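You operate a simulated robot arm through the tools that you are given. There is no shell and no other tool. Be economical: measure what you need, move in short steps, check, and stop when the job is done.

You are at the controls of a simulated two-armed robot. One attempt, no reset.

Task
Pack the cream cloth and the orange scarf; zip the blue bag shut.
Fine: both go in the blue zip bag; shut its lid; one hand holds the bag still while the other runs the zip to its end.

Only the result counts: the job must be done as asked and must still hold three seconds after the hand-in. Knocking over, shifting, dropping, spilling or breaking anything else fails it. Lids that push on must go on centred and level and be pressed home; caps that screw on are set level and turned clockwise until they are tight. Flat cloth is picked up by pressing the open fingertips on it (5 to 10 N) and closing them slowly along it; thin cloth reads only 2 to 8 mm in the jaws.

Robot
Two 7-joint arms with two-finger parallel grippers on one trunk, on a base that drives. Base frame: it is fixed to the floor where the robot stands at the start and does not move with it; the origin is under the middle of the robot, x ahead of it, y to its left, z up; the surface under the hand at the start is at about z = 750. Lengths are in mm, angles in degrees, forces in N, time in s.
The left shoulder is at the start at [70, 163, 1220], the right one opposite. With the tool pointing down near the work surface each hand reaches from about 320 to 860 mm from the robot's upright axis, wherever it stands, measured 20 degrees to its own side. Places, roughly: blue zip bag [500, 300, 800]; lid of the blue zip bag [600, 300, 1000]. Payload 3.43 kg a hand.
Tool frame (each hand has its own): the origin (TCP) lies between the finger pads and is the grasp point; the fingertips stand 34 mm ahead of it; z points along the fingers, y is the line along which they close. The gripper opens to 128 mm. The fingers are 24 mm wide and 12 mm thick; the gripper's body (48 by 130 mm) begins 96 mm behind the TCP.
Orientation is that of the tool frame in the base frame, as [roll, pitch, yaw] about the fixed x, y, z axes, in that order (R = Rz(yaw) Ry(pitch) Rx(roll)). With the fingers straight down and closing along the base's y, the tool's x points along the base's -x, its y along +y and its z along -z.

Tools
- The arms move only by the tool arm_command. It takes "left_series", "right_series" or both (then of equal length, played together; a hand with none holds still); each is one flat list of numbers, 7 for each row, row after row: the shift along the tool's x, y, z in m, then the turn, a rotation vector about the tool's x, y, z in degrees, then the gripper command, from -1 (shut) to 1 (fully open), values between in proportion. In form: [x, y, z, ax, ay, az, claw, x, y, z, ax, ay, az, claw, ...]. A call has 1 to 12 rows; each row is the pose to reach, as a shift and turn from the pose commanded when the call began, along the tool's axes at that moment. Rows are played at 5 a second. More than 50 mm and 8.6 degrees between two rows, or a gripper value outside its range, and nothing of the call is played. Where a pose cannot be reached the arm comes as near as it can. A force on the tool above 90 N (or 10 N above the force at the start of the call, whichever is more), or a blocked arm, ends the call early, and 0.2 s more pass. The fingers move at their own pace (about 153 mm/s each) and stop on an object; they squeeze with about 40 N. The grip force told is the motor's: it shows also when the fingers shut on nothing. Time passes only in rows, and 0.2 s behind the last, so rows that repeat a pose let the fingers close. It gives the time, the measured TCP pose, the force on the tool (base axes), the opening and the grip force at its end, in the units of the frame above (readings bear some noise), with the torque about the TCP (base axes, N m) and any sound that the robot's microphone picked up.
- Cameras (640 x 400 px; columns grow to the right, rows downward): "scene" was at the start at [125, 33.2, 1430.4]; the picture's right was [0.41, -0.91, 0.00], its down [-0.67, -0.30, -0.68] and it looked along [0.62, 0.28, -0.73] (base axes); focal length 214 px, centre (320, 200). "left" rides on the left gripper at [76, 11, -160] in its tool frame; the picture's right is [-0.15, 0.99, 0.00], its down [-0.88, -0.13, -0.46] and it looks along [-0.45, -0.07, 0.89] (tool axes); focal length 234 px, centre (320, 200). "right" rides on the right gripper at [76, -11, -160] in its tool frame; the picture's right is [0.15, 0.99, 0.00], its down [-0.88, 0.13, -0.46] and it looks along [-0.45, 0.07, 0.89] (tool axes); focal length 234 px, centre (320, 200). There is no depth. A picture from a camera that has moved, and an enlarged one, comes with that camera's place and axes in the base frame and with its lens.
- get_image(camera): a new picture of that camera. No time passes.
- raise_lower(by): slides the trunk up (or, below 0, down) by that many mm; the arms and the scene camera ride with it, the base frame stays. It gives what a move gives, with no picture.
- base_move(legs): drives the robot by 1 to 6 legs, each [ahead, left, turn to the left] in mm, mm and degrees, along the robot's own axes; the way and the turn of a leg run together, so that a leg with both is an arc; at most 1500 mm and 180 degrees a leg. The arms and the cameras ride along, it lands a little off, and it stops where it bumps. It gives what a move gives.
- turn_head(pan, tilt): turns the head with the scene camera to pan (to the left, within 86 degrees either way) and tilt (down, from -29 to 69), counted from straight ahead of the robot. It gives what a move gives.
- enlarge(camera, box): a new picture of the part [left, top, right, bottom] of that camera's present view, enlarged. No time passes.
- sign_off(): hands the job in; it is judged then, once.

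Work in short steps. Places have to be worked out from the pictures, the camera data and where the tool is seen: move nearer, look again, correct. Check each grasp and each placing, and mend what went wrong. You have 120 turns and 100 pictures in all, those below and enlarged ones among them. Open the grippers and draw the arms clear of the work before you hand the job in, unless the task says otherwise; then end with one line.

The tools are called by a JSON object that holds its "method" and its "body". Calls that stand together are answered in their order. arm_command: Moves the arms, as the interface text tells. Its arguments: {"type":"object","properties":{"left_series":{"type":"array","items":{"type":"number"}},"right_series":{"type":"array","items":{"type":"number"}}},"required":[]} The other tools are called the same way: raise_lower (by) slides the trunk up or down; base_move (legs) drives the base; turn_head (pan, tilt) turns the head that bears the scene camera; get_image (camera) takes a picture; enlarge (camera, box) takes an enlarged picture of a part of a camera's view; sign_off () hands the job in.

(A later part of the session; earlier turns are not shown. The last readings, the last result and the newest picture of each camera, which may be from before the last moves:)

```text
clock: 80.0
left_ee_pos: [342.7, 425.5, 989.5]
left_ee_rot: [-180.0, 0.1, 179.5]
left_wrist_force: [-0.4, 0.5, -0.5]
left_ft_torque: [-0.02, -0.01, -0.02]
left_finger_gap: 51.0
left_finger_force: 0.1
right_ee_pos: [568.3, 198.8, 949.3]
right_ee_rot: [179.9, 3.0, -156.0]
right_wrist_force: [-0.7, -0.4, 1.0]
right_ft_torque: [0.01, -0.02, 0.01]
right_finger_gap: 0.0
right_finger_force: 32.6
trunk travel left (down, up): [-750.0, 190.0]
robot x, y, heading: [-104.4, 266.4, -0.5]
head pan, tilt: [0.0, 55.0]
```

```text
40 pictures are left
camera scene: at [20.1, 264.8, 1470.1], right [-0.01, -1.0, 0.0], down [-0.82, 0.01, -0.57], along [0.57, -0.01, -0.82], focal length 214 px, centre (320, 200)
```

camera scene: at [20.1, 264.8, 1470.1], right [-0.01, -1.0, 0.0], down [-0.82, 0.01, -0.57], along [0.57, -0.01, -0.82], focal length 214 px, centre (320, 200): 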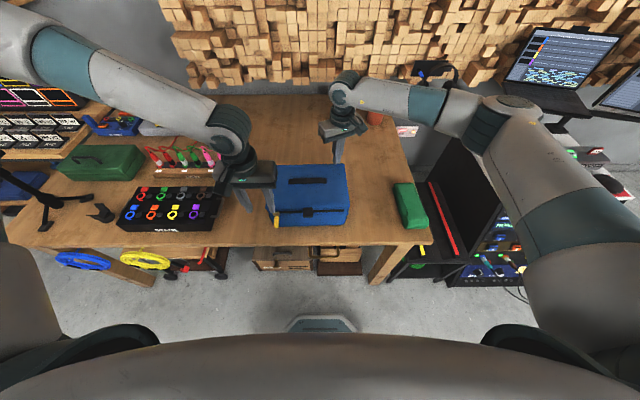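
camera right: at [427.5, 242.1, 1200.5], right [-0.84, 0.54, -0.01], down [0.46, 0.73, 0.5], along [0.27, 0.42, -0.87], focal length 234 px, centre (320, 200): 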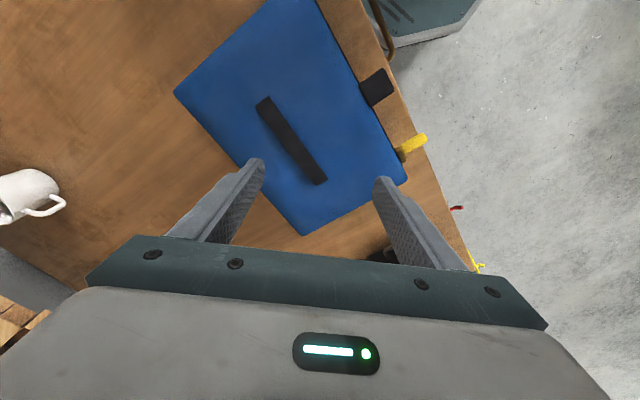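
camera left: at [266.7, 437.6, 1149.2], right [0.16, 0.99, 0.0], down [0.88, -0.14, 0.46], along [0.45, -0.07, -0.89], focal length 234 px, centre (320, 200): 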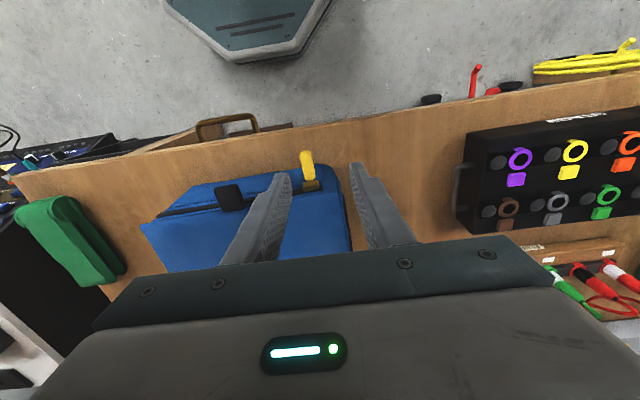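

The left hand is cramped. I'll back the robot off another 80 mm and shift it 90 mm right to give the left hand room along the whole zip.

{"method": "base_move", "body": {"legs": [[-80, -90, 0]]}}

{"method": "arm_command", "body": {"left_series": [-0.02, 0.02, 0, 0, 0, 0, -0.2, -0.04, 0.04, 0, 0, 0, 0, -0.2, -0.06, 0.06, 0, 0, 0, 0, -0.2, -0.07, 0.08, 0.01, 0, 0, 0, -0.2], "right_series": [-0.03, -0.01, 0, 0, 0, 0, -1, -0.06, 0.01, 0, 0, 0, 0, -1, -0.09, 0.03, 0, 0, 0, 0, -1, -0.11, 0.05, 0, 0, 0, 0, -1]}}

{"method": "get_image", "body": {"camera": "left"}}

```text
clock: 81.2
left_ee_pos: [263.7, 336.6, 988.9]
left_ee_rot: [-179.8, 0.1, 179.4]
left_wrist_force: [0.8, -0.3, -0.5]
left_ft_torque: [0.0, -0.02, 0.02]
left_finger_gap: 50.9
left_finger_force: 0.1
right_ee_pos: [488.5, 109.8, 948.9]
right_ee_rot: [179.8, 3.0, -156.0]
right_wrist_force: [0.4, -0.3, -0.2]
right_ft_torque: [-0.01, 0.0, -0.03]
right_finger_gap: 0.0
right_finger_force: 33.0
trunk travel left (down, up): [-750.0, 190.0]
robot x, y, heading: [-183.8, 173.8, -0.6]
head pan, tilt: [0.0, 55.0]
```

```text
clock: 82.2
left_ee_pos: [334.0, 417.7, 976.8]
left_ee_rot: [-179.8, -0.1, 179.3]
left_wrist_force: [-0.7, 0.3, -1.1]
left_ft_torque: [-0.03, 0.03, -0.01]
left_finger_gap: 51.0
left_finger_force: 0.0
right_ee_pos: [569.8, 203.5, 955.2]
right_ee_rot: [179.8, 2.8, -156.1]
right_wrist_force: [0.4, 1.2, 0.3]
right_ft_torque: [-0.04, -0.04, 0.0]
right_finger_gap: 0.1
right_finger_force: 32.5
trunk travel left (down, up): [-750.0, 190.0]
robot x, y, heading: [-184.4, 177.1, -0.6]
head pan, tilt: [0.0, 55.0]
```

```text
39 pictures are left
camera left: at [258.6, 430.2, 1136.1], right [0.16, 0.99, 0.0], down [0.88, -0.14, 0.46], along [0.45, -0.08, -0.89], focal length 234 px, centre (320, 200)
```

left: 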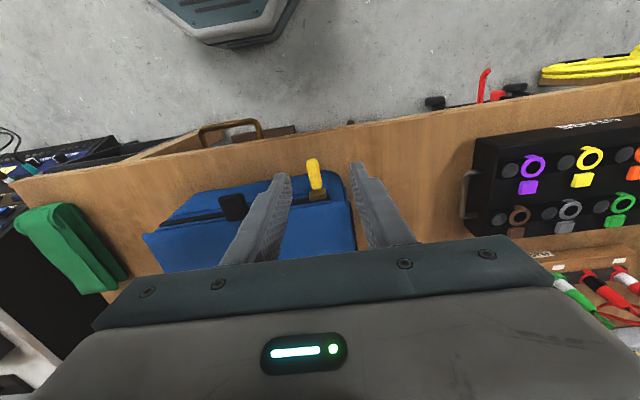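

The tab spans x≈344–384 at y≈404, and the lid's tab ends at x≈371. So I can grip the zip tab's outer end at x≈354. I'll lower the left hand toward it and the right hand near the lid.

{"method": "arm_command", "body": {"left_series": [-0.007, -0.004, 0.025, 0, 0, 0, -0.2, -0.014, -0.006, 0.05, 0, 0, 0, -0.2, -0.02, -0.008, 0.075, 0, 0, 0, -0.2], "right_series": [0, 0, 0.02, 0, 0, 0, -1, 0, 0, 0.035, 0, 0, 0, -1, 0, 0, 0.048, 0, 0, 0, -1]}}

{"method": "get_image", "body": {"camera": "left"}}

{"method": "enlarge", "body": {"camera": "scene", "box": [210, 150, 350, 280]}}

```text
clock: 83.0
left_ee_pos: [346.3, 418.9, 917.5]
left_ee_rot: [-179.8, 0.3, 179.4]
left_wrist_force: [0.7, 0.3, -0.3]
left_ft_torque: [-0.04, 0.02, -0.04]
left_finger_gap: 51.0
left_finger_force: 0.1
left hand out of reach, approached as far as the arm can: row 3
right_ee_pos: [571.4, 202.2, 917.7]
right_ee_rot: [179.9, 3.6, -156.1]
right_wrist_force: [6.6, 0.5, 45.4]
right_ft_torque: [-0.19, 0.17, -0.06]
right_finger_gap: 0.0
right_finger_force: 34.1
trunk travel left (down, up): [-750.0, 190.0]
robot x, y, heading: [-184.7, 172.5, -0.3]
head pan, tilt: [0.0, 55.0]
```

```text
38 pictures are left
camera left: at [269.4, 430.6, 1078.3], right [0.16, 0.99, 0.0], down [0.88, -0.14, 0.46], along [0.45, -0.08, -0.89], focal length 234 px, centre (320, 200)
```

left: 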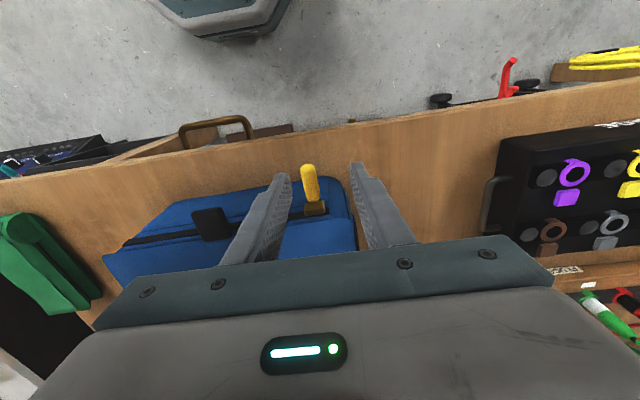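

```text
3.08 times, centred on (280, 215) of scene
camera zoom: at [-64.0, 175.2, 1471.3], right [-0.01, -1.0, 0.0], down [-0.82, 0.01, -0.58], along [0.58, -0.01, -0.82], focal length 660 px, centre (443, 154)
```

zoom: 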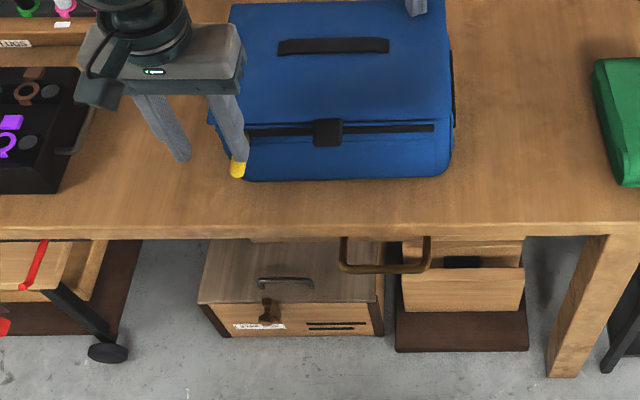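

The right tip met the lid at z≈884 (45 N). The left hand is near a limit at this trunk height. I'll lift the right hand slightly, nudge the left −12 mm in y, and then lower the trunk.

{"method": "arm_command", "body": {"left_series": [0, -0.006, 0, 0, 0, 0, -0.2, 0, -0.012, 0, 0, 0, 0, -0.2, 0, -0.012, 0, 0, 0, 0, -0.2], "right_series": [0, 0, -0.03, 0, 0, 0, -1, 0, 0, -0.06, 0, 0, 0, -1, 0, 0, -0.09, 0, 0, 0, -1]}}

```text
clock: 83.8
left_ee_pos: [347.3, 410.9, 921.5]
left_ee_rot: [-179.6, 0.0, 179.4]
left_wrist_force: [0.5, -0.3, -0.3]
left_ft_torque: [0.02, 0.04, 0.03]
left_finger_gap: 51.1
left_finger_force: 0.2
left hand out of reach, approached as far as the arm can: row 1, 2, 3
right_ee_pos: [565.4, 201.4, 995.3]
right_ee_rot: [179.9, 2.9, -156.2]
right_wrist_force: [0.5, -0.4, 0.2]
right_ft_torque: [0.01, 0.04, 0.01]
right_finger_gap: 0.0
right_finger_force: 33.1
trunk travel left (down, up): [-750.0, 190.0]
robot x, y, heading: [-185.9, 175.5, -0.7]
head pan, tilt: [0.0, 55.0]
```

The left arm is limited here by its posture. I'll swap back: the right hand, which moves freely here, pulls the zip and the left presses the lid. I'll raise the left hand first, then move the base left and ahead.

{"method": "arm_command", "body": {"left_series": [0, 0, -0.04, 0, 0, 0, -0.2, 0, 0.01, -0.08, 0, 0, 0, -0.2, 0, 0.02, -0.11, 0, 0, 0, -0.2], "right_series": [0, 0, -0.01, 0, 0, 0, -1, 0, 0, -0.02, 0, 0, 0, -1, 0, 0, -0.03, 0, 0, 0, -1]}}

{"method": "base_move", "body": {"legs": [[0, 175, 0], [60, 0, 0]]}}

```text
clock: 84.6
left_ee_pos: [345.1, 431.8, 1031.2]
left_ee_rot: [-179.8, 0.1, 179.4]
left_wrist_force: [0.1, 0.9, -1.5]
left_ft_torque: [-0.02, 0.01, 0.0]
left_finger_gap: 51.2
left_finger_force: 0.0
right_ee_pos: [564.7, 200.9, 1027.0]
right_ee_rot: [179.8, 3.0, -156.0]
right_wrist_force: [0.0, 0.3, -0.1]
right_ft_torque: [-0.01, -0.04, 0.0]
right_finger_gap: 0.2
right_finger_force: 33.1
trunk travel left (down, up): [-750.0, 190.0]
robot x, y, heading: [-181.1, 177.6, -0.8]
head pan, tilt: [0.0, 55.0]
```

```text
clock: 86.7
left_ee_pos: [403.2, 610.0, 1032.5]
left_ee_rot: [-179.9, 0.3, 179.5]
left_wrist_force: [-1.5, 0.1, 0.5]
left_ft_torque: [0.04, -0.01, 0.0]
left_finger_gap: 51.1
left_finger_force: 0.1
right_ee_pos: [622.3, 379.6, 1030.1]
right_ee_rot: [179.9, 3.3, -155.9]
right_wrist_force: [-0.5, -0.6, 0.3]
right_ft_torque: [-0.02, -0.04, -0.02]
right_finger_gap: 0.0
right_finger_force: 33.5
trunk travel left (down, up): [-750.0, 190.0]
robot x, y, heading: [-121.5, 353.6, -0.3]
head pan, tilt: [0.0, 55.0]
```

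I'll move the right hand out to above the zip tab at yaw 180, levelling it.

{"method": "arm_command", "body": {"right_series": [0.03, 0.017, 0, 0, 0.5, 3, -0.2, 0.06, 0.033, 0, 0, 1, 6, -0.2, 0.09, 0.05, 0, 0, 1.4, 9, -0.2, 0.12, 0.067, 0, 0, 1.8, 12, -0.2, 0.15, 0.083, 0, 0, 2.2, 15, -0.2, 0.18, 0.1, 0, 0, 2.6, 18, -0.2, 0.21, 0.117, 0.01, 0, 3, 21, -0.2, 0.235, 0.13, 0.025, 0, 3, 24, -0.2, 0.2475, 0.1376, 0.05, 0, 3, 24, -0.2]}}

{"method": "get_image", "body": {"camera": "right"}}

```text
clock: 88.7
left_ee_pos: [406.8, 609.6, 1030.9]
left_ee_rot: [-179.9, 0.1, 179.4]
left_wrist_force: [-0.5, 0.3, -0.9]
left_ft_torque: [0.0, -0.02, -0.02]
left_finger_gap: 51.3
left_finger_force: 0.0
right_ee_pos: [346.9, 407.9, 964.0]
right_ee_rot: [179.3, -0.3, -179.9]
right_wrist_force: [-0.9, 1.1, -0.4]
right_ft_torque: [-0.01, 0.0, 0.01]
right_finger_gap: 51.5
right_finger_force: 0.1
trunk travel left (down, up): [-750.0, 190.0]
robot x, y, heading: [-124.0, 351.1, -0.3]
head pan, tilt: [0.0, 55.0]
```

```text
36 pictures are left
camera right: at [271.6, 393.8, 1125.7], right [-0.15, 0.99, 0.01], down [0.88, 0.13, 0.45], along [0.45, 0.08, -0.89], focal length 234 px, centre (320, 200)
```

right: 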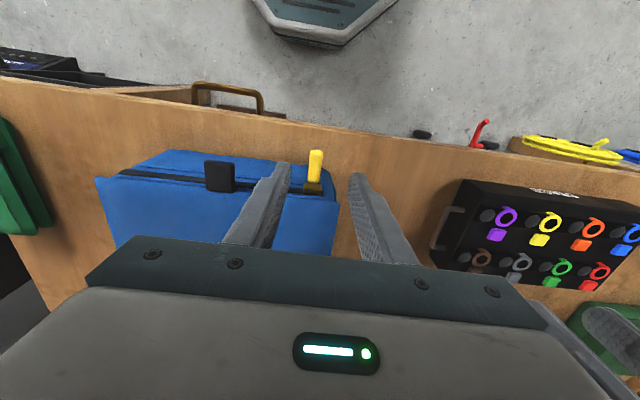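

The tab is at y≈407, well centred between the right fingers. I'll lower the right hand to straddle it while the left moves above the lid's back-left.

{"method": "arm_command", "body": {"right_series": [-0.003, 0, 0.02, 0, 0, 0, -0.2, -0.007, 0, 0.04, 0, 0, 0, -0.2, -0.007, 0, 0.06, 0, 0, 0, -0.2, -0.007, 0, 0.08, 0, 0, 0, -0.2, -0.007, 0, 0.1, 0, 0, 0, -0.2, -0.007, 0, 0.116, 0, 0, 0, -0.2], "left_series": [-0.026, -0.032, 0, 0, 0, 0, -1, -0.052, -0.064, 0, 0, 0, 0, -1, -0.078, -0.096, 0.01, 0, 0, 0, -1, -0.104, -0.128, 0.02, 0, 0, 0, -1, -0.13, -0.16, 0.03, 0, 0, 0, -1, -0.153, -0.19, 0.06, 0, 0, 0, -1]}}

{"method": "get_image", "body": {"camera": "right"}}

{"method": "get_image", "body": {"camera": "scene"}}

```text
clock: 90.1
left_ee_pos: [473.4, 537.6, 1044.4]
left_ee_rot: [-179.7, 0.1, 179.5]
left_wrist_force: [-0.8, 0.0, -0.1]
left_ft_torque: [0.06, 0.01, 0.01]
left_finger_gap: 0.0
left_finger_force: 32.6
left hand out of reach, approached as far as the arm can: row 3, 4, 5, 6
right_ee_pos: [351.6, 408.5, 848.1]
right_ee_rot: [179.2, -0.3, -179.9]
right_wrist_force: [0.5, 0.4, -0.8]
right_ft_torque: [0.02, 0.02, 0.0]
right_finger_gap: 51.4
right_finger_force: 0.1
trunk travel left (down, up): [-750.0, 190.0]
robot x, y, heading: [-124.9, 352.3, -0.5]
head pan, tilt: [0.0, 55.0]
```

```text
35 pictures are left
camera right: at [277.6, 394.2, 1008.9], right [-0.15, 0.99, 0.01], down [0.88, 0.13, 0.45], along [0.45, 0.08, -0.89], focal length 234 px, centre (320, 200)
```

right: 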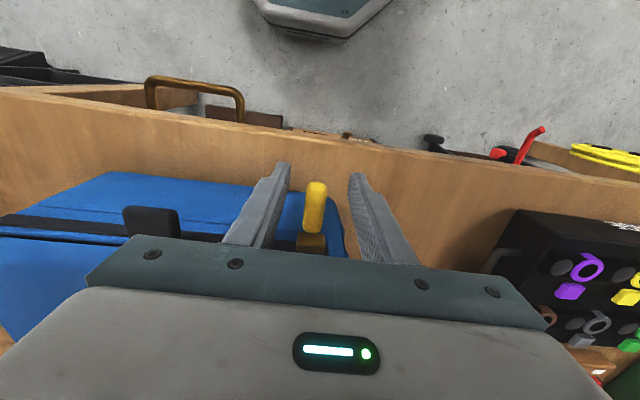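

```text
34 pictures are left
camera scene: at [0.6, 353.7, 1470.0], right [-0.01, -1.0, 0.0], down [-0.82, 0.01, -0.57], along [0.57, 0.0, -0.82], focal length 214 px, centre (320, 200)
```

scene: 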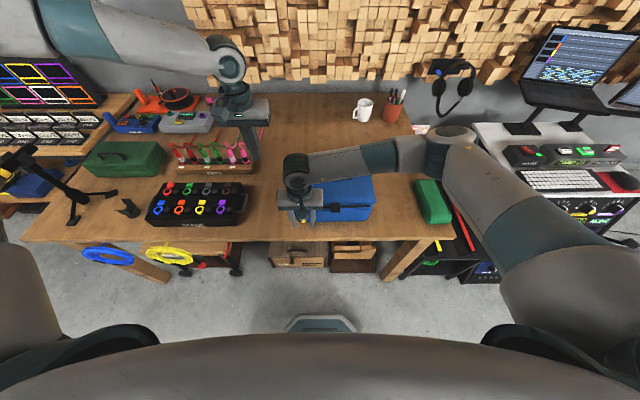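

The right hand straddles the tab. The left is at a wrist limit, so I'll turn it to yaw ≈150 (mirroring what worked for the right) and then move over the lid.

{"method": "arm_command", "body": {"left_series": [0, 0.0, 0, 0, 0, 8, -1, 0, 0, 0, 0, 0, 16, -1, 0, 0, 0, 0, 0, 24, -1, -0.02, -0.025, 0, 0, 0, 30, -1, -0.045, -0.055, 0, 0, 0, 30, -1, -0.07, -0.085, 0.02, 0, 0, 30, -1, -0.087, -0.108, 0.045, 0, 0, 30, -1, -0.087, -0.108, 0.08, 0, 0, 30, -1]}}

{"method": "get_image", "body": {"camera": "scene"}}

```text
clock: 91.9
left_ee_pos: [477.5, 546.9, 1033.6]
left_ee_rot: [-179.7, 0.2, 149.5]
left_wrist_force: [-0.1, -0.2, -0.6]
left_ft_torque: [-0.05, 0.06, 0.0]
left_finger_gap: 0.1
left_finger_force: 32.8
left hand out of reach, approached as far as the arm can: row 4, 5, 6, 7, 8
right_ee_pos: [352.8, 408.3, 847.9]
right_ee_rot: [179.3, -0.3, -179.9]
right_wrist_force: [-0.5, 0.7, 0.2]
right_ft_torque: [0.0, 0.0, 0.01]
right_finger_gap: 51.3
right_finger_force: 0.1
trunk travel left (down, up): [-750.0, 190.0]
robot x, y, heading: [-124.2, 355.0, -0.9]
head pan, tilt: [0.0, 55.0]
```

```text
33 pictures are left
camera scene: at [1.5, 354.3, 1469.9], right [-0.01, -1.0, 0.0], down [-0.82, 0.01, -0.57], along [0.57, 0.0, -0.82], focal length 214 px, centre (320, 200)
```

scene: 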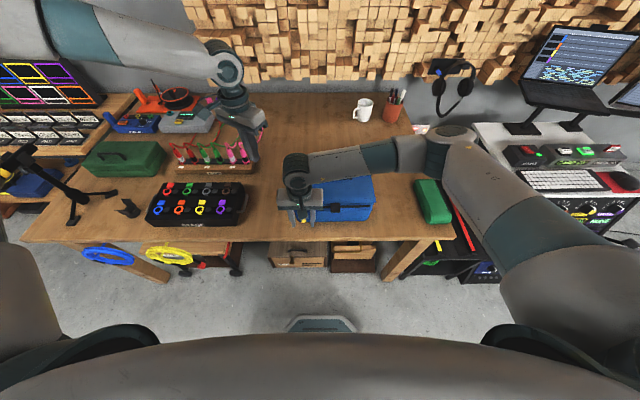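

The left hand won't come further inward from here. I'll lift the right hand, shift the base 115 mm to the right (which carries the left over the bag's left part), then move the right back to the tab.

{"method": "arm_command", "body": {"right_series": [0.002, 0, -0.04, 0, 0, 0, -0.2, 0.002, 0, -0.08, 0, 0, 0, -0.2, 0.002, 0, -0.11, 0, 0, 0, -0.2]}}

{"method": "base_move", "body": {"legs": [[0, -115, 0]]}}

{"method": "arm_command", "body": {"right_series": [0, 0.03, 0, 0, 0, 0, -0.2, 0, 0.06, 0, 0, 0, 0, -0.2, 0, 0.09, 0, 0, 0, 0, -0.2, 0, 0.115, 0, 0, 0, 0, -0.2], "left_series": [-0.008, 0.005, 0.02, 0, 0, 0, -1, -0.016, 0.01, 0.04, 0, 0, 0, -1, -0.025, 0.015, 0.06, 0, 0, 0, -1, -0.034, 0.02, 0.08, 0, 0, 0, -1]}}

{"method": "get_image", "body": {"camera": "scene"}}

```text
clock: 92.7
left_ee_pos: [479.0, 548.2, 1033.5]
left_ee_rot: [-179.9, 0.3, 149.5]
left_wrist_force: [0.2, -0.3, 0.3]
left_ft_torque: [0.0, -0.01, 0.01]
left_finger_gap: 0.0
left_finger_force: 33.2
right_ee_pos: [350.5, 406.7, 958.8]
right_ee_rot: [179.2, -0.3, -179.9]
right_wrist_force: [0.2, 0.6, -0.2]
right_ft_torque: [0.04, 0.0, 0.02]
right_finger_gap: 51.4
right_finger_force: 0.2
trunk travel left (down, up): [-750.0, 190.0]
robot x, y, heading: [-126.3, 349.9, -0.5]
head pan, tilt: [0.0, 55.0]
```

```text
clock: 93.9
left_ee_pos: [478.8, 434.2, 1032.9]
left_ee_rot: [-179.8, 0.3, 149.5]
left_wrist_force: [1.1, -0.5, 0.4]
left_ft_torque: [-0.02, 0.0, 0.02]
left_finger_gap: 0.0
left_finger_force: 33.0
right_ee_pos: [349.6, 291.6, 958.2]
right_ee_rot: [179.2, -0.2, -179.8]
right_wrist_force: [-0.9, -0.4, -0.1]
right_ft_torque: [0.02, -0.01, -0.01]
right_finger_gap: 51.3
right_finger_force: 0.0
trunk travel left (down, up): [-750.0, 190.0]
robot x, y, heading: [-123.3, 238.1, -0.4]
head pan, tilt: [0.0, 55.0]
```

```text
clock: 94.9
left_ee_pos: [487.9, 472.4, 984.3]
left_ee_rot: [-179.7, 0.5, 149.4]
left_wrist_force: [-0.3, 0.0, 0.1]
left_ft_torque: [-0.05, 0.01, 0.0]
left_finger_gap: 0.1
left_finger_force: 32.9
left hand out of reach, approached as far as the arm can: row 1, 2, 3, 4
right_ee_pos: [349.4, 408.2, 958.3]
right_ee_rot: [179.5, -0.2, -179.9]
right_wrist_force: [1.1, 0.6, 0.2]
right_ft_torque: [-0.04, -0.02, 0.0]
right_finger_gap: 51.1
right_finger_force: 0.0
trunk travel left (down, up): [-750.0, 190.0]
robot x, y, heading: [-124.8, 238.0, -0.5]
head pan, tilt: [0.0, 55.0]
```

```text
32 pictures are left
camera scene: at [0.4, 240.8, 1469.9], right [-0.01, -1.0, 0.0], down [-0.82, 0.0, -0.57], along [0.57, -0.01, -0.82], focal length 214 px, centre (320, 200)
```

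scene: 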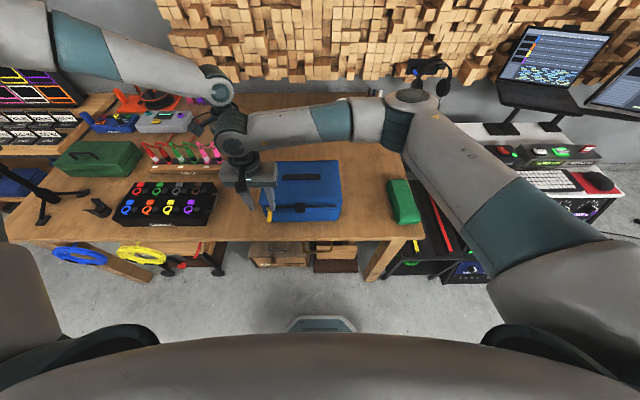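

The left hand's inward limit eases when it sits higher relative to the trunk. I'll raise both hands and lower the trunk 150 mm.

{"method": "arm_command", "body": {"right_series": [0, 0, -0.03, 0, 0, 0, -0.2, 0, 0, -0.06, 0, 0, 0, -0.2, 0, 0, -0.09, 0, 0, 0, -0.2, 0, 0, -0.12, 0, 0, 0, -0.2], "left_series": [0, 0, -0.03, 0, 0, 0, -1, 0, 0, -0.06, 0, 0, 0, -1, -0.01, -0.01, -0.09, 0, 0, 0, -1, -0.025, -0.02, -0.12, 0, 0, 0, -1]}}

{"method": "raise_lower", "body": {"by": -150}}

{"method": "arm_command", "body": {"left_series": [-0.008, -0.008, 0, 0, 0, 0, -1, -0.016, -0.016, 0, 0, 0, 0, -1]}}

{"method": "get_image", "body": {"camera": "left"}}

```text
clock: 95.9
left_ee_pos: [496.4, 439.9, 1104.5]
left_ee_rot: [-179.8, 0.1, 149.6]
left_wrist_force: [0.1, 0.1, -0.1]
left_ft_torque: [0.03, -0.03, 0.01]
left_finger_gap: 0.2
left_finger_force: 32.8
right_ee_pos: [349.5, 406.5, 1079.6]
right_ee_rot: [179.3, -0.2, -179.8]
right_wrist_force: [-0.1, -0.5, -0.9]
right_ft_torque: [0.02, -0.04, 0.03]
right_finger_gap: 51.4
right_finger_force: 0.1
trunk travel left (down, up): [-750.0, 190.0]
robot x, y, heading: [-124.6, 236.2, -0.6]
head pan, tilt: [0.0, 55.0]
```

```text
clock: 97.7
left_ee_pos: [497.0, 439.1, 955.6]
left_ee_rot: [-179.9, 0.3, 149.6]
left_wrist_force: [0.0, 0.1, -1.5]
left_ft_torque: [0.0, 0.01, -0.03]
left_finger_gap: 0.0
left_finger_force: 33.0
right_ee_pos: [349.2, 406.3, 929.0]
right_ee_rot: [179.3, -0.1, -179.8]
right_wrist_force: [0.1, -0.7, 0.3]
right_ft_torque: [0.03, 0.02, -0.01]
right_finger_gap: 51.2
right_finger_force: 0.1
trunk travel left (down, up): [-600.0, 340.0]
robot x, y, heading: [-125.5, 237.8, -0.2]
head pan, tilt: [0.0, 55.0]
```

```text
clock: 98.3
left_ee_pos: [500.4, 420.6, 956.2]
left_ee_rot: [-179.8, 0.5, 149.6]
left_wrist_force: [-0.4, -0.3, 0.8]
left_ft_torque: [-0.02, 0.0, 0.0]
left_finger_gap: 0.1
left_finger_force: 33.0
left hand out of reach, approached as far as the arm can: row 2
right_ee_pos: [348.4, 405.9, 930.2]
right_ee_rot: [179.3, -0.1, -179.8]
right_wrist_force: [-0.1, -0.5, 0.2]
right_ft_torque: [-0.02, 0.0, 0.01]
right_finger_gap: 51.2
right_finger_force: 0.0
trunk travel left (down, up): [-600.0, 340.0]
robot x, y, heading: [-123.4, 237.9, -0.6]
head pan, tilt: [0.0, 55.0]
```

```text
31 pictures are left
camera left: at [440.5, 469.6, 1115.2], right [0.63, 0.78, 0.0], down [0.69, -0.56, 0.46], along [0.36, -0.29, -0.89], focal length 234 px, centre (320, 200)
```

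left: 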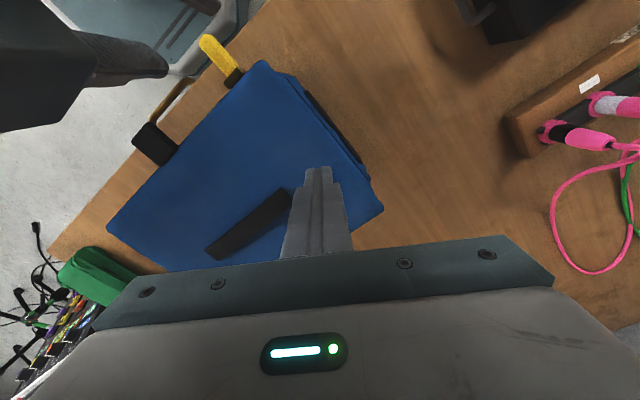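

Both hands are now well placed. I'll lower the trunk 32 mm, leaving the left fingertip just above the lid, and then bring the right hand down around the zip tab.

{"method": "raise_lower", "body": {"by": -32}}

{"method": "arm_command", "body": {"right_series": [-0.003, 0.001, 0.02, 0, 0, 0, -0.2, -0.004, 0.001, 0.04, 0, 0, 0, -0.2, -0.004, 0.001, 0.05, 0, 0, 0, -0.2]}}

{"method": "get_image", "body": {"camera": "right"}}

{"method": "get_image", "body": {"camera": "left"}}

```text
clock: 99.0
left_ee_pos: [501.1, 420.9, 924.0]
left_ee_rot: [-179.8, 0.4, 149.5]
left_wrist_force: [-0.5, 0.2, 0.3]
left_ft_torque: [-0.02, -0.03, 0.02]
left_finger_gap: 0.1
left_finger_force: 32.9
right_ee_pos: [349.3, 405.7, 897.2]
right_ee_rot: [179.2, -0.2, -179.8]
right_wrist_force: [-0.1, 0.2, -0.1]
right_ft_torque: [0.0, -0.04, -0.02]
right_finger_gap: 51.2
right_finger_force: 0.1
trunk travel left (down, up): [-568.0, 372.0]
robot x, y, heading: [-123.2, 240.0, -0.2]
head pan, tilt: [0.0, 55.0]
```

```text
clock: 99.8
left_ee_pos: [501.3, 420.6, 924.2]
left_ee_rot: [-179.8, 0.4, 149.6]
left_wrist_force: [-0.4, 0.2, -0.8]
left_ft_torque: [-0.01, -0.05, -0.01]
left_finger_gap: 0.0
left_finger_force: 32.9
right_ee_pos: [352.8, 408.0, 847.5]
right_ee_rot: [179.4, -0.3, -179.9]
right_wrist_force: [-0.5, 0.4, 0.5]
right_ft_torque: [-0.05, 0.02, 0.0]
right_finger_gap: 51.0
right_finger_force: 0.1
trunk travel left (down, up): [-568.0, 372.0]
robot x, y, heading: [-123.9, 239.2, -0.7]
head pan, tilt: [0.0, 55.0]
```

```text
30 pictures are left
camera right: at [278.5, 394.3, 1008.6], right [-0.15, 0.99, 0.01], down [0.88, 0.13, 0.45], along [0.45, 0.08, -0.89], focal length 234 px, centre (320, 200)
```

right: 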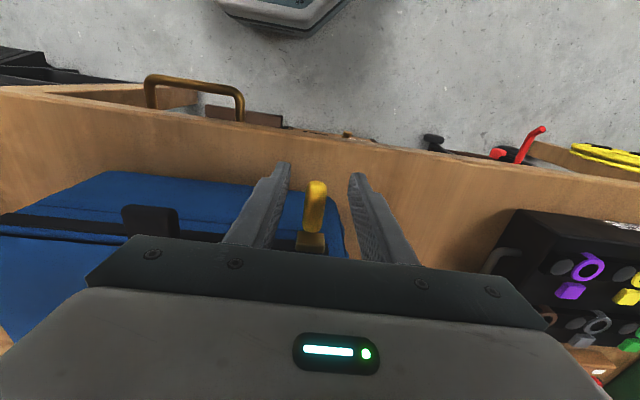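

```text
29 pictures are left
camera left: at [440.8, 469.7, 1083.0], right [0.63, 0.78, 0.0], down [0.69, -0.56, 0.46], along [0.36, -0.29, -0.89], focal length 234 px, centre (320, 200)
```

left: 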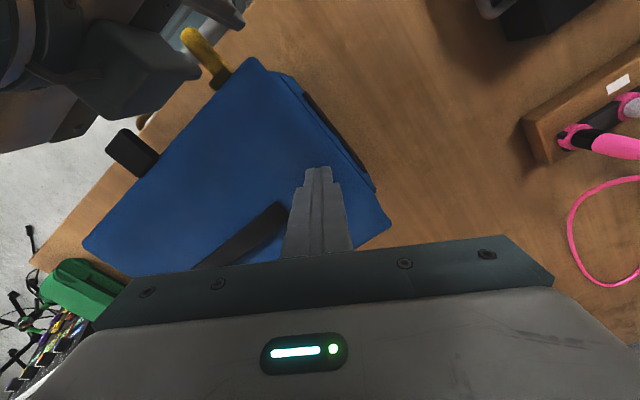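

The tab sits between the right fingers. I'll press down with the left hand and close the right gripper on the tab.

{"method": "arm_command", "body": {"left_series": [0, 0, 0.004, 0, 0, 0, -1, 0, 0, 0.008, 0, 0, 0, -1, 0, 0, 0.011, 0, 0, 0, -1, 0, 0, 0.011, 0, 0, 0, -1, 0, 0, 0.011, 0, 0, 0, -1], "right_series": [0, 0, 0, 0, 0, 0, -0.5, 0, 0, 0, 0, 0, 0, -0.7, 0, 0, 0, 0, 0, 0, -1, 0, 0, 0, 0, 0, 0, -1, 0, 0, 0, 0, 0, 0, -1]}}

```text
clock: 101.0
left_ee_pos: [500.3, 421.3, 915.9]
left_ee_rot: [-179.9, 0.7, 149.5]
left_wrist_force: [1.4, 2.0, 40.0]
left_ft_torque: [0.29, 0.21, -0.1]
left_finger_gap: 0.1
left_finger_force: 32.8
right_ee_pos: [352.9, 406.5, 848.3]
right_ee_rot: [179.4, -0.2, -179.8]
right_wrist_force: [9.7, -2.6, -15.3]
right_ft_torque: [-0.23, 0.1, 0.53]
right_finger_gap: 14.9
right_finger_force: 40.2
trunk travel left (down, up): [-568.0, 372.0]
robot x, y, heading: [-125.6, 237.3, -0.5]
head pan, tilt: [0.0, 55.0]
```

The zip tab is gripped (14.9 mm) and the left hand holds with 40 N. I'll pull toward −y in small steps.

{"method": "arm_command", "body": {"right_series": [0, -0.006, 0, 0, 0, 0, -1, 0, -0.015, 0, 0, 0, 0, -1, 0, -0.025, 0, 0, 0, 0, -1, 0, -0.035, 0, 0, 0, 0, -1, 0, -0.045, 0, 0, 0, 0, -1, 0, -0.055, 0, 0, 0, 0, -1]}}

{"method": "get_image", "body": {"camera": "right"}}

```text
clock: 102.4
left_ee_pos: [500.3, 421.2, 916.1]
left_ee_rot: [-179.9, 0.7, 149.5]
left_wrist_force: [-2.8, 1.1, 44.3]
left_ft_torque: [0.22, 0.27, -0.5]
left_finger_gap: 0.0
left_finger_force: 33.3
right_ee_pos: [351.1, 351.6, 847.1]
right_ee_rot: [179.2, -0.1, -179.8]
right_wrist_force: [20.9, -0.5, -7.9]
right_ft_torque: [-0.2, 0.03, 0.46]
right_finger_gap: 15.0
right_finger_force: 39.9
trunk travel left (down, up): [-568.0, 372.0]
robot x, y, heading: [-124.9, 237.8, -0.4]
head pan, tilt: [0.0, 55.0]
```

```text
28 pictures are left
camera right: at [277.4, 338.1, 1008.7], right [-0.15, 0.99, 0.01], down [0.88, 0.13, 0.46], along [0.45, 0.08, -0.89], focal length 234 px, centre (320, 200)
```

right: 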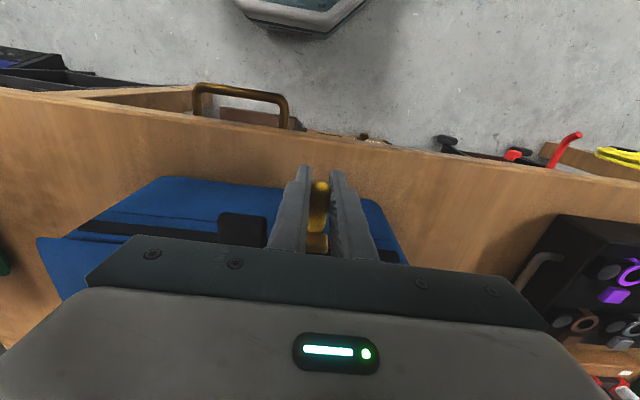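

The zip runs. There's a slight +x pull, so I'll follow by +2 mm while passing the lid tab (its edge is at x≈374, my fingers end at ≈366).

{"method": "arm_command", "body": {"right_series": [-0.001, -0.01, 0, 0, 0, 0, -1, -0.002, -0.02, 0, 0, 0, 0, -1, -0.002, -0.03, 0, 0, 0, 0, -1, -0.002, -0.04, 0, 0, 0, 0, -1, -0.002, -0.05, 0, 0, 0, 0, -1, -0.002, -0.06, 0, 0, 0, 0, -1, -0.002, -0.07, 0, 0, 0, 0, -1]}}

{"method": "get_image", "body": {"camera": "right"}}

```text
clock: 104.0
left_ee_pos: [498.5, 420.3, 915.9]
left_ee_rot: [-179.6, 0.8, 149.4]
left_wrist_force: [-17.5, -23.1, 39.8]
left_ft_torque: [-0.87, 0.61, -0.08]
left_finger_gap: 0.1
left_finger_force: 33.3
right_ee_pos: [356.3, 284.0, 848.9]
right_ee_rot: [179.2, 0.1, -179.9]
right_wrist_force: [27.7, 30.2, -5.8]
right_ft_torque: [-0.75, -0.78, 0.75]
right_finger_gap: 17.7
right_finger_force: 40.6
trunk travel left (down, up): [-568.0, 372.0]
robot x, y, heading: [-125.3, 235.6, -0.5]
head pan, tilt: [0.0, 55.0]
```

```text
27 pictures are left
camera right: at [279.9, 269.2, 1008.6], right [-0.15, 0.99, 0.01], down [0.88, 0.12, 0.46], along [0.45, 0.08, -0.89], focal length 234 px, centre (320, 200)
```

right: 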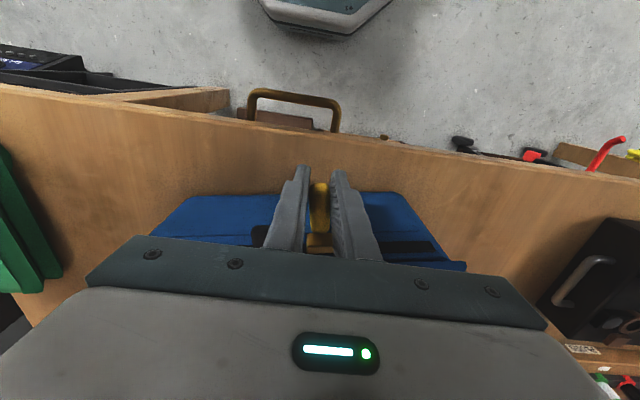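

A finger is catching the lid's tab (30 N and dragging). I'll back up 10 mm in +y, open slightly, slide out 11 mm in −x to the tab's outer end, and re-grip.

{"method": "arm_command", "body": {"right_series": [0, 0.005, 0, 0, 0, 0, -1, 0, 0.01, 0, 0, 0, 0, -1, 0, 0.01, 0, 0, 0, 0, -0.6, 0.006, 0.01, 0, 0, 0, 0, -0.6, 0.012, 0.01, 0, 0, 0, 0, -0.6, 0.012, 0.01, 0, 0, 0, 0, -1, 0.012, 0.01, 0, 0, 0, 0, -1]}}

{"method": "get_image", "body": {"camera": "right"}}

{"method": "enlarge", "body": {"camera": "scene", "box": [220, 140, 380, 260]}}

```text
clock: 105.6
left_ee_pos: [497.3, 422.0, 915.7]
left_ee_rot: [-179.8, 0.7, 149.6]
left_wrist_force: [-1.4, 4.5, 38.4]
left_ft_torque: [0.05, 0.01, 0.01]
left_finger_gap: 0.0
left_finger_force: 33.0
right_ee_pos: [341.8, 292.4, 849.2]
right_ee_rot: [179.3, 0.0, -179.8]
right_wrist_force: [4.7, 1.0, -1.0]
right_ft_torque: [-0.21, -0.07, 0.41]
right_finger_gap: 15.9
right_finger_force: 39.7
trunk travel left (down, up): [-568.0, 372.0]
robot x, y, heading: [-119.6, 237.3, -0.6]
head pan, tilt: [0.0, 55.0]
```

```text
26 pictures are left
camera right: at [265.8, 278.9, 1008.9], right [-0.15, 0.99, 0.01], down [0.88, 0.13, 0.46], along [0.45, 0.08, -0.89], focal length 234 px, centre (320, 200)
```

right: 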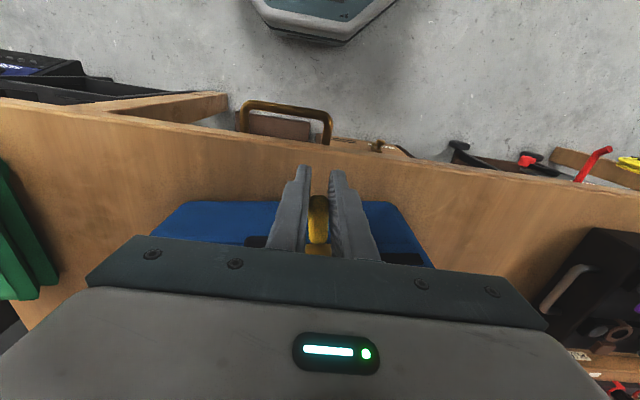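

```text
3.33 times, centred on (300, 200) of scene
camera zoom: at [-3.2, 237.9, 1288.4], right [-0.01, -1.0, 0.0], down [-0.82, 0.01, -0.58], along [0.58, 0.0, -0.82], focal length 715 px, centre (387, 200)
```

zoom: 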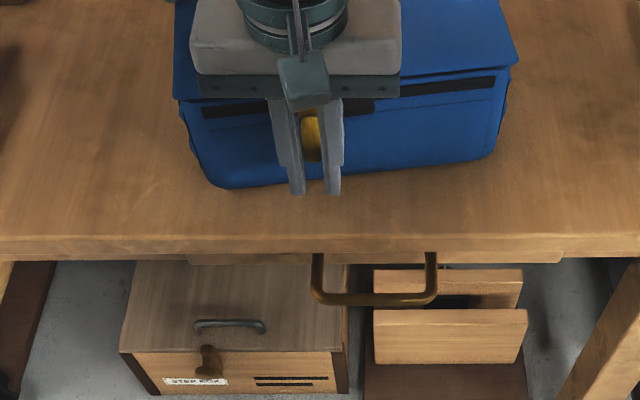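

The bag has turned about 8° (its right end is further back). I'll pull along its front edge, adding +1.5 mm x per 10 mm, and turn the hand to match.

{"method": "arm_command", "body": {"right_series": [-0.0005, -0.005, 0, 0, 0, -1.5, -1, -0.0015, -0.012, 0, 0, 0, -3, -1, -0.003, -0.02, 0, 0, 0, -4.5, -1, -0.0042, -0.03, 0, 0, 0, -6, -1, -0.0055, -0.04, 0, 0, 0, -6, -1, -0.007, -0.05, 0, 0, 0, -6, -1]}}

{"method": "get_image", "body": {"camera": "right"}}

```text
clock: 107.0
left_ee_pos: [498.5, 422.5, 915.7]
left_ee_rot: [-179.9, 0.7, 149.6]
left_wrist_force: [7.3, 6.6, 32.6]
left_ft_torque: [0.08, -0.28, 0.03]
left_finger_gap: 0.0
left_finger_force: 33.0
right_ee_pos: [347.6, 243.1, 848.1]
right_ee_rot: [179.4, 0.1, -173.7]
right_wrist_force: [-1.3, -0.8, 14.3]
right_ft_torque: [-0.14, -0.11, 0.31]
right_finger_gap: 14.9
right_finger_force: 40.0
trunk travel left (down, up): [-568.0, 372.0]
robot x, y, heading: [-125.5, 240.4, -0.8]
head pan, tilt: [0.0, 55.0]
```

```text
24 pictures are left
camera right: at [274.2, 221.2, 1008.6], right [-0.25, 0.97, 0.01], down [0.86, 0.22, 0.46], along [0.44, 0.13, -0.89], focal length 234 px, centre (320, 200)
```

right: 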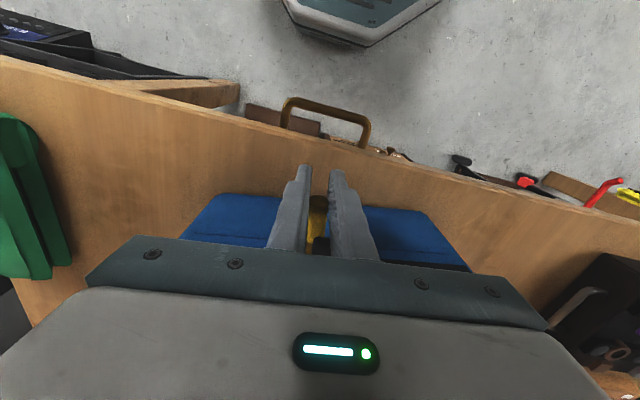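

Still gripped with low force. I'll continue along the edge.

{"method": "arm_command", "body": {"right_series": [0, -0.01, 0, 0, 0, 0, -1, 0, -0.02, 0, 0, 0, 0, -1, -0.001, -0.03, 0, 0, 0, 0, -1, -0.001, -0.04, 0, 0, 0, 0, -1, -0.001, -0.05, 0, 0, 0, 0, -1]}}

{"method": "get_image", "body": {"camera": "right"}}

{"method": "enlarge", "body": {"camera": "scene", "box": [220, 140, 380, 260]}}

```text
clock: 108.2
left_ee_pos: [497.2, 422.0, 916.2]
left_ee_rot: [-179.9, 0.7, 149.6]
left_wrist_force: [5.7, 4.2, 33.0]
left_ft_torque: [0.07, -0.18, -0.01]
left_finger_gap: 0.4
left_finger_force: 33.5
right_ee_pos: [356.3, 191.6, 847.6]
right_ee_rot: [179.3, 0.3, -173.8]
right_wrist_force: [9.9, 2.5, 29.3]
right_ft_torque: [-0.21, -0.27, 0.3]
right_finger_gap: 15.2
right_finger_force: 39.9
trunk travel left (down, up): [-568.0, 372.0]
robot x, y, heading: [-122.3, 237.2, -0.5]
head pan, tilt: [0.0, 55.0]
```

```text
23 pictures are left
camera right: at [280.8, 171.2, 1008.3], right [-0.25, 0.97, 0.01], down [0.86, 0.22, 0.46], along [0.44, 0.13, -0.89], focal length 234 px, centre (320, 200)
```

right: 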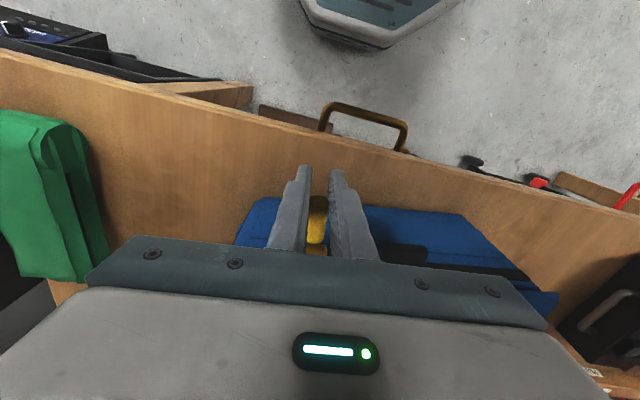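

```text
3.33 times, centred on (300, 200) of scene
camera zoom: at [-3.6, 237.8, 1288.6], right [-0.01, -1.0, 0.0], down [-0.82, 0.01, -0.58], along [0.58, 0.0, -0.82], focal length 715 px, centre (387, 200)
```

zoom: 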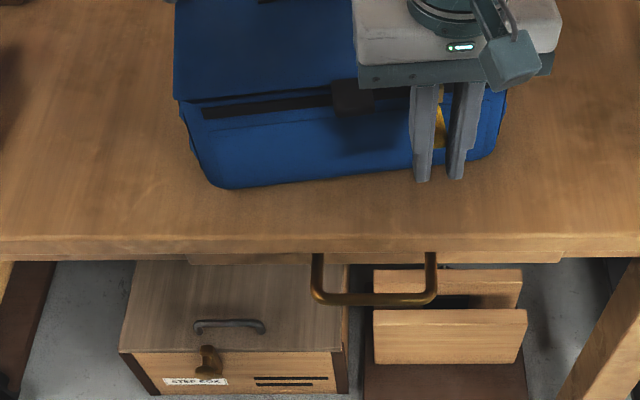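

Past the lid tab, with about 45 mm to the track's end. I'll ease up 3 mm to relieve the vertical force and keep pulling.

{"method": "arm_command", "body": {"right_series": [0, -0.008, -0.002, 0, 0, 0, -1, 0, -0.016, -0.003, 0, 0, 0, -1, -0.001, -0.024, -0.003, 0, 0, 0, -1, -0.001, -0.032, -0.003, 0, 0, 0, -1, -0.001, -0.038, -0.003, 0, 0, 0, -1]}}

{"method": "enlarge", "body": {"camera": "scene", "box": [220, 140, 380, 260]}}

```text
clock: 109.4
left_ee_pos: [497.7, 421.8, 916.1]
left_ee_rot: [180.0, 0.8, 149.5]
left_wrist_force: [-5.8, 2.9, 39.7]
left_ft_torque: [0.01, 0.26, -0.24]
left_finger_gap: 0.0
left_finger_force: 32.7
right_ee_pos: [359.2, 153.7, 848.7]
right_ee_rot: [179.3, -0.1, -173.8]
right_wrist_force: [12.2, 2.9, 0.6]
right_ft_torque: [-0.21, -0.1, 0.2]
right_finger_gap: 15.1
right_finger_force: 40.8
trunk travel left (down, up): [-568.0, 372.0]
robot x, y, heading: [-124.0, 237.3, -0.5]
head pan, tilt: [0.0, 55.0]
```

```text
3.33 times, centred on (300, 200) of scene
camera zoom: at [-3.4, 237.3, 1288.3], right [-0.01, -1.0, 0.0], down [-0.82, 0.01, -0.58], along [0.58, 0.0, -0.82], focal length 715 px, centre (387, 200)
```

zoom: 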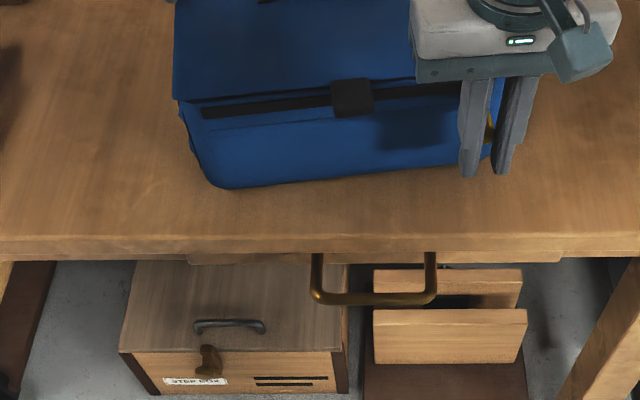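

Almost at the end and still moving with low force. I'll pull in smaller steps until it stops.

{"method": "arm_command", "body": {"right_series": [0, -0.005, 0, 0, 0, 0, -1, 0, -0.01, 0, 0, 0, 0, -1, 0, -0.014, 0, 0, 0, 0, -1]}}

{"method": "get_image", "body": {"camera": "right"}}

```text
clock: 110.2
left_ee_pos: [498.6, 419.9, 915.9]
left_ee_rot: [-179.5, 0.7, 149.4]
left_wrist_force: [-13.6, -22.3, 39.8]
left_ft_torque: [-0.92, 0.4, 0.08]
left_finger_gap: 0.1
left_finger_force: 32.8
right_ee_pos: [363.0, 144.4, 848.3]
right_ee_rot: [179.0, 0.1, -173.8]
right_wrist_force: [18.1, 39.8, -6.0]
right_ft_torque: [-0.55, 0.25, 0.64]
right_finger_gap: 15.2
right_finger_force: 40.2
trunk travel left (down, up): [-568.0, 372.0]
robot x, y, heading: [-127.9, 235.9, -0.4]
head pan, tilt: [0.0, 55.0]
```

```text
20 pictures are left
camera right: at [288.9, 122.1, 1008.6], right [-0.25, 0.97, 0.02], down [0.86, 0.22, 0.46], along [0.44, 0.13, -0.89], focal length 234 px, centre (320, 200)
```

right: 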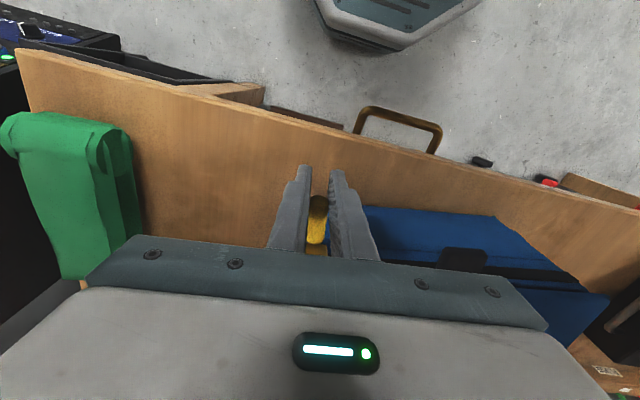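

The force jumped to 40 N with the tab no longer advancing, so the zip is at its end. I'll open the right hand, withdraw toward −x and up, then lift the left hand.

{"method": "arm_command", "body": {"right_series": [0, 0, 0, 0, 0, 0, -0.5, 0, 0, 0, 0, 0, 0, -0.4, 0.02, 0, 0, 0, 0, 0, -0.4, 0.035, 0, -0.02, 0, 0, 0, -0.4, 0.035, 0, -0.06, 0, 0, 0, -0.4, 0.035, 0, -0.1, 0, 0, 0, -0.4, 0.035, 0, -0.14, 0, 0, 0, -0.4]}}

{"method": "get_image", "body": {"camera": "right"}}

{"method": "enlarge", "body": {"camera": "scene", "box": [220, 140, 380, 260]}}

```text
clock: 111.8
left_ee_pos: [497.0, 420.1, 916.3]
left_ee_rot: [-180.0, 0.8, 149.5]
left_wrist_force: [-4.2, -9.1, 32.0]
left_ft_torque: [-0.44, 0.12, -0.03]
left_finger_gap: 0.1
left_finger_force: 33.6
right_ee_pos: [325.6, 136.1, 988.6]
right_ee_rot: [179.3, 0.0, -173.9]
right_wrist_force: [0.1, -0.2, -0.4]
right_ft_torque: [-0.03, 0.02, 0.01]
right_finger_gap: 38.5
right_finger_force: 0.0
trunk travel left (down, up): [-568.0, 372.0]
robot x, y, heading: [-125.3, 238.2, -0.2]
head pan, tilt: [0.0, 55.0]
```

```text
19 pictures are left
camera right: at [251.6, 114.3, 1149.9], right [-0.25, 0.97, 0.01], down [0.86, 0.22, 0.46], along [0.44, 0.13, -0.89], focal length 234 px, centre (320, 200)
```

right: 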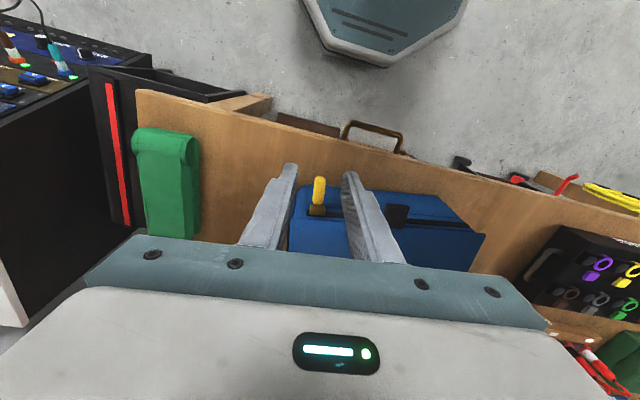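

```text
3.33 times, centred on (300, 200) of scene
camera zoom: at [-3.9, 236.5, 1288.4], right [-0.01, -1.0, 0.0], down [-0.82, 0.01, -0.58], along [0.58, 0.0, -0.82], focal length 715 px, centre (387, 200)
```

zoom: 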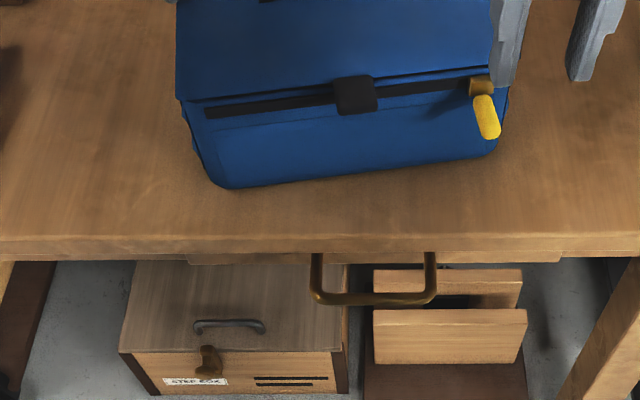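

The slider is at the track's end. I'll lift the left hand off and move both hands clear.

{"method": "arm_command", "body": {"left_series": [0, 0, -0.01, 0, 0, 0, -1, 0, 0, -0.04, 0, 0, 0, -1, 0, 0, -0.08, 0, 0, 0, -1, 0.01, 0.02, -0.12, 0, 0, 0, -1, 0.02, 0.05, -0.15, 0, 0, 0, -1, 0.03, 0.09, -0.16, 0, 0, 0, 0.5, 0.04, 0.13, -0.16, 0, 0, 0, 0.5, 0.05, 0.17, -0.16, 0, 0, 0, 0.5], "right_series": [0, -0.02, 0, 0, 0, 0, -0.4, 0, -0.04, 0, 0, 0, 0, 0, 0, -0.06, 0, 0, 0, 0, 0.5, 0, -0.08, 0, 0, 0, 0, 0.5, 0, -0.1, 0, 0, 0, 0, 0.5, 0, -0.12, 0, 0, 0, 0, 0.5, 0, -0.12, 0, 0, 0, 0, 0.5, 0, -0.12, 0, 0, 0, 0, 0.5]}}

{"method": "get_image", "body": {"camera": "scene"}}

{"method": "enlarge", "body": {"camera": "scene", "box": [240, 120, 380, 240]}}

```text
clock: 113.6
left_ee_pos: [544.5, 594.0, 1070.0]
left_ee_rot: [-179.7, 0.4, 149.6]
left_wrist_force: [0.4, 0.2, 0.6]
left_ft_torque: [-0.02, 0.01, -0.04]
left_finger_gap: 95.9
left_finger_force: 0.1
right_ee_pos: [342.6, 16.2, 986.2]
right_ee_rot: [179.4, -0.1, -173.9]
right_wrist_force: [0.3, 1.0, 0.9]
right_ft_torque: [-0.02, -0.03, -0.01]
right_finger_gap: 96.0
right_finger_force: 0.0
trunk travel left (down, up): [-568.0, 372.0]
robot x, y, heading: [-121.9, 238.3, -0.3]
head pan, tilt: [0.0, 55.0]
```

```text
17 pictures are left
camera scene: at [0.3, 238.8, 1287.9], right [-0.01, -1.0, 0.0], down [-0.82, 0.01, -0.57], along [0.57, 0.0, -0.82], focal length 214 px, centre (320, 200)
```

scene: 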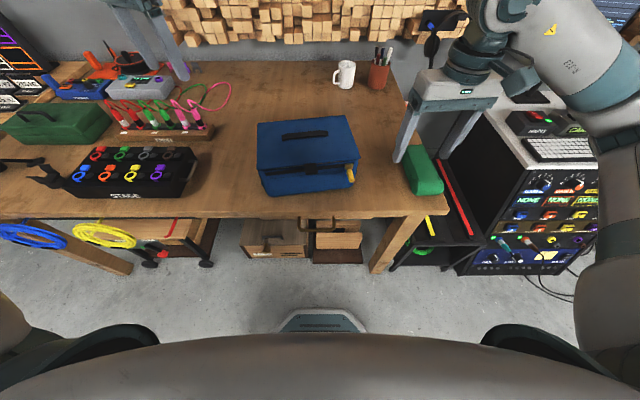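

```text
3.33 times, centred on (310, 180) of scene
camera zoom: at [0.3, 238.8, 1287.9], right [-0.01, -1.0, 0.0], down [-0.82, 0.01, -0.57], along [0.57, 0.0, -0.82], focal length 715 px, centre (353, 267)
```

zoom: 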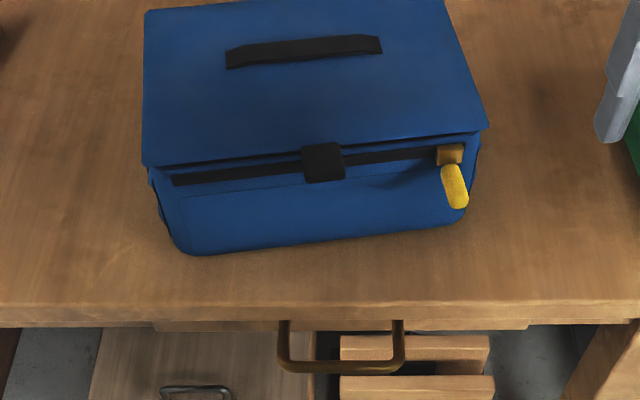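

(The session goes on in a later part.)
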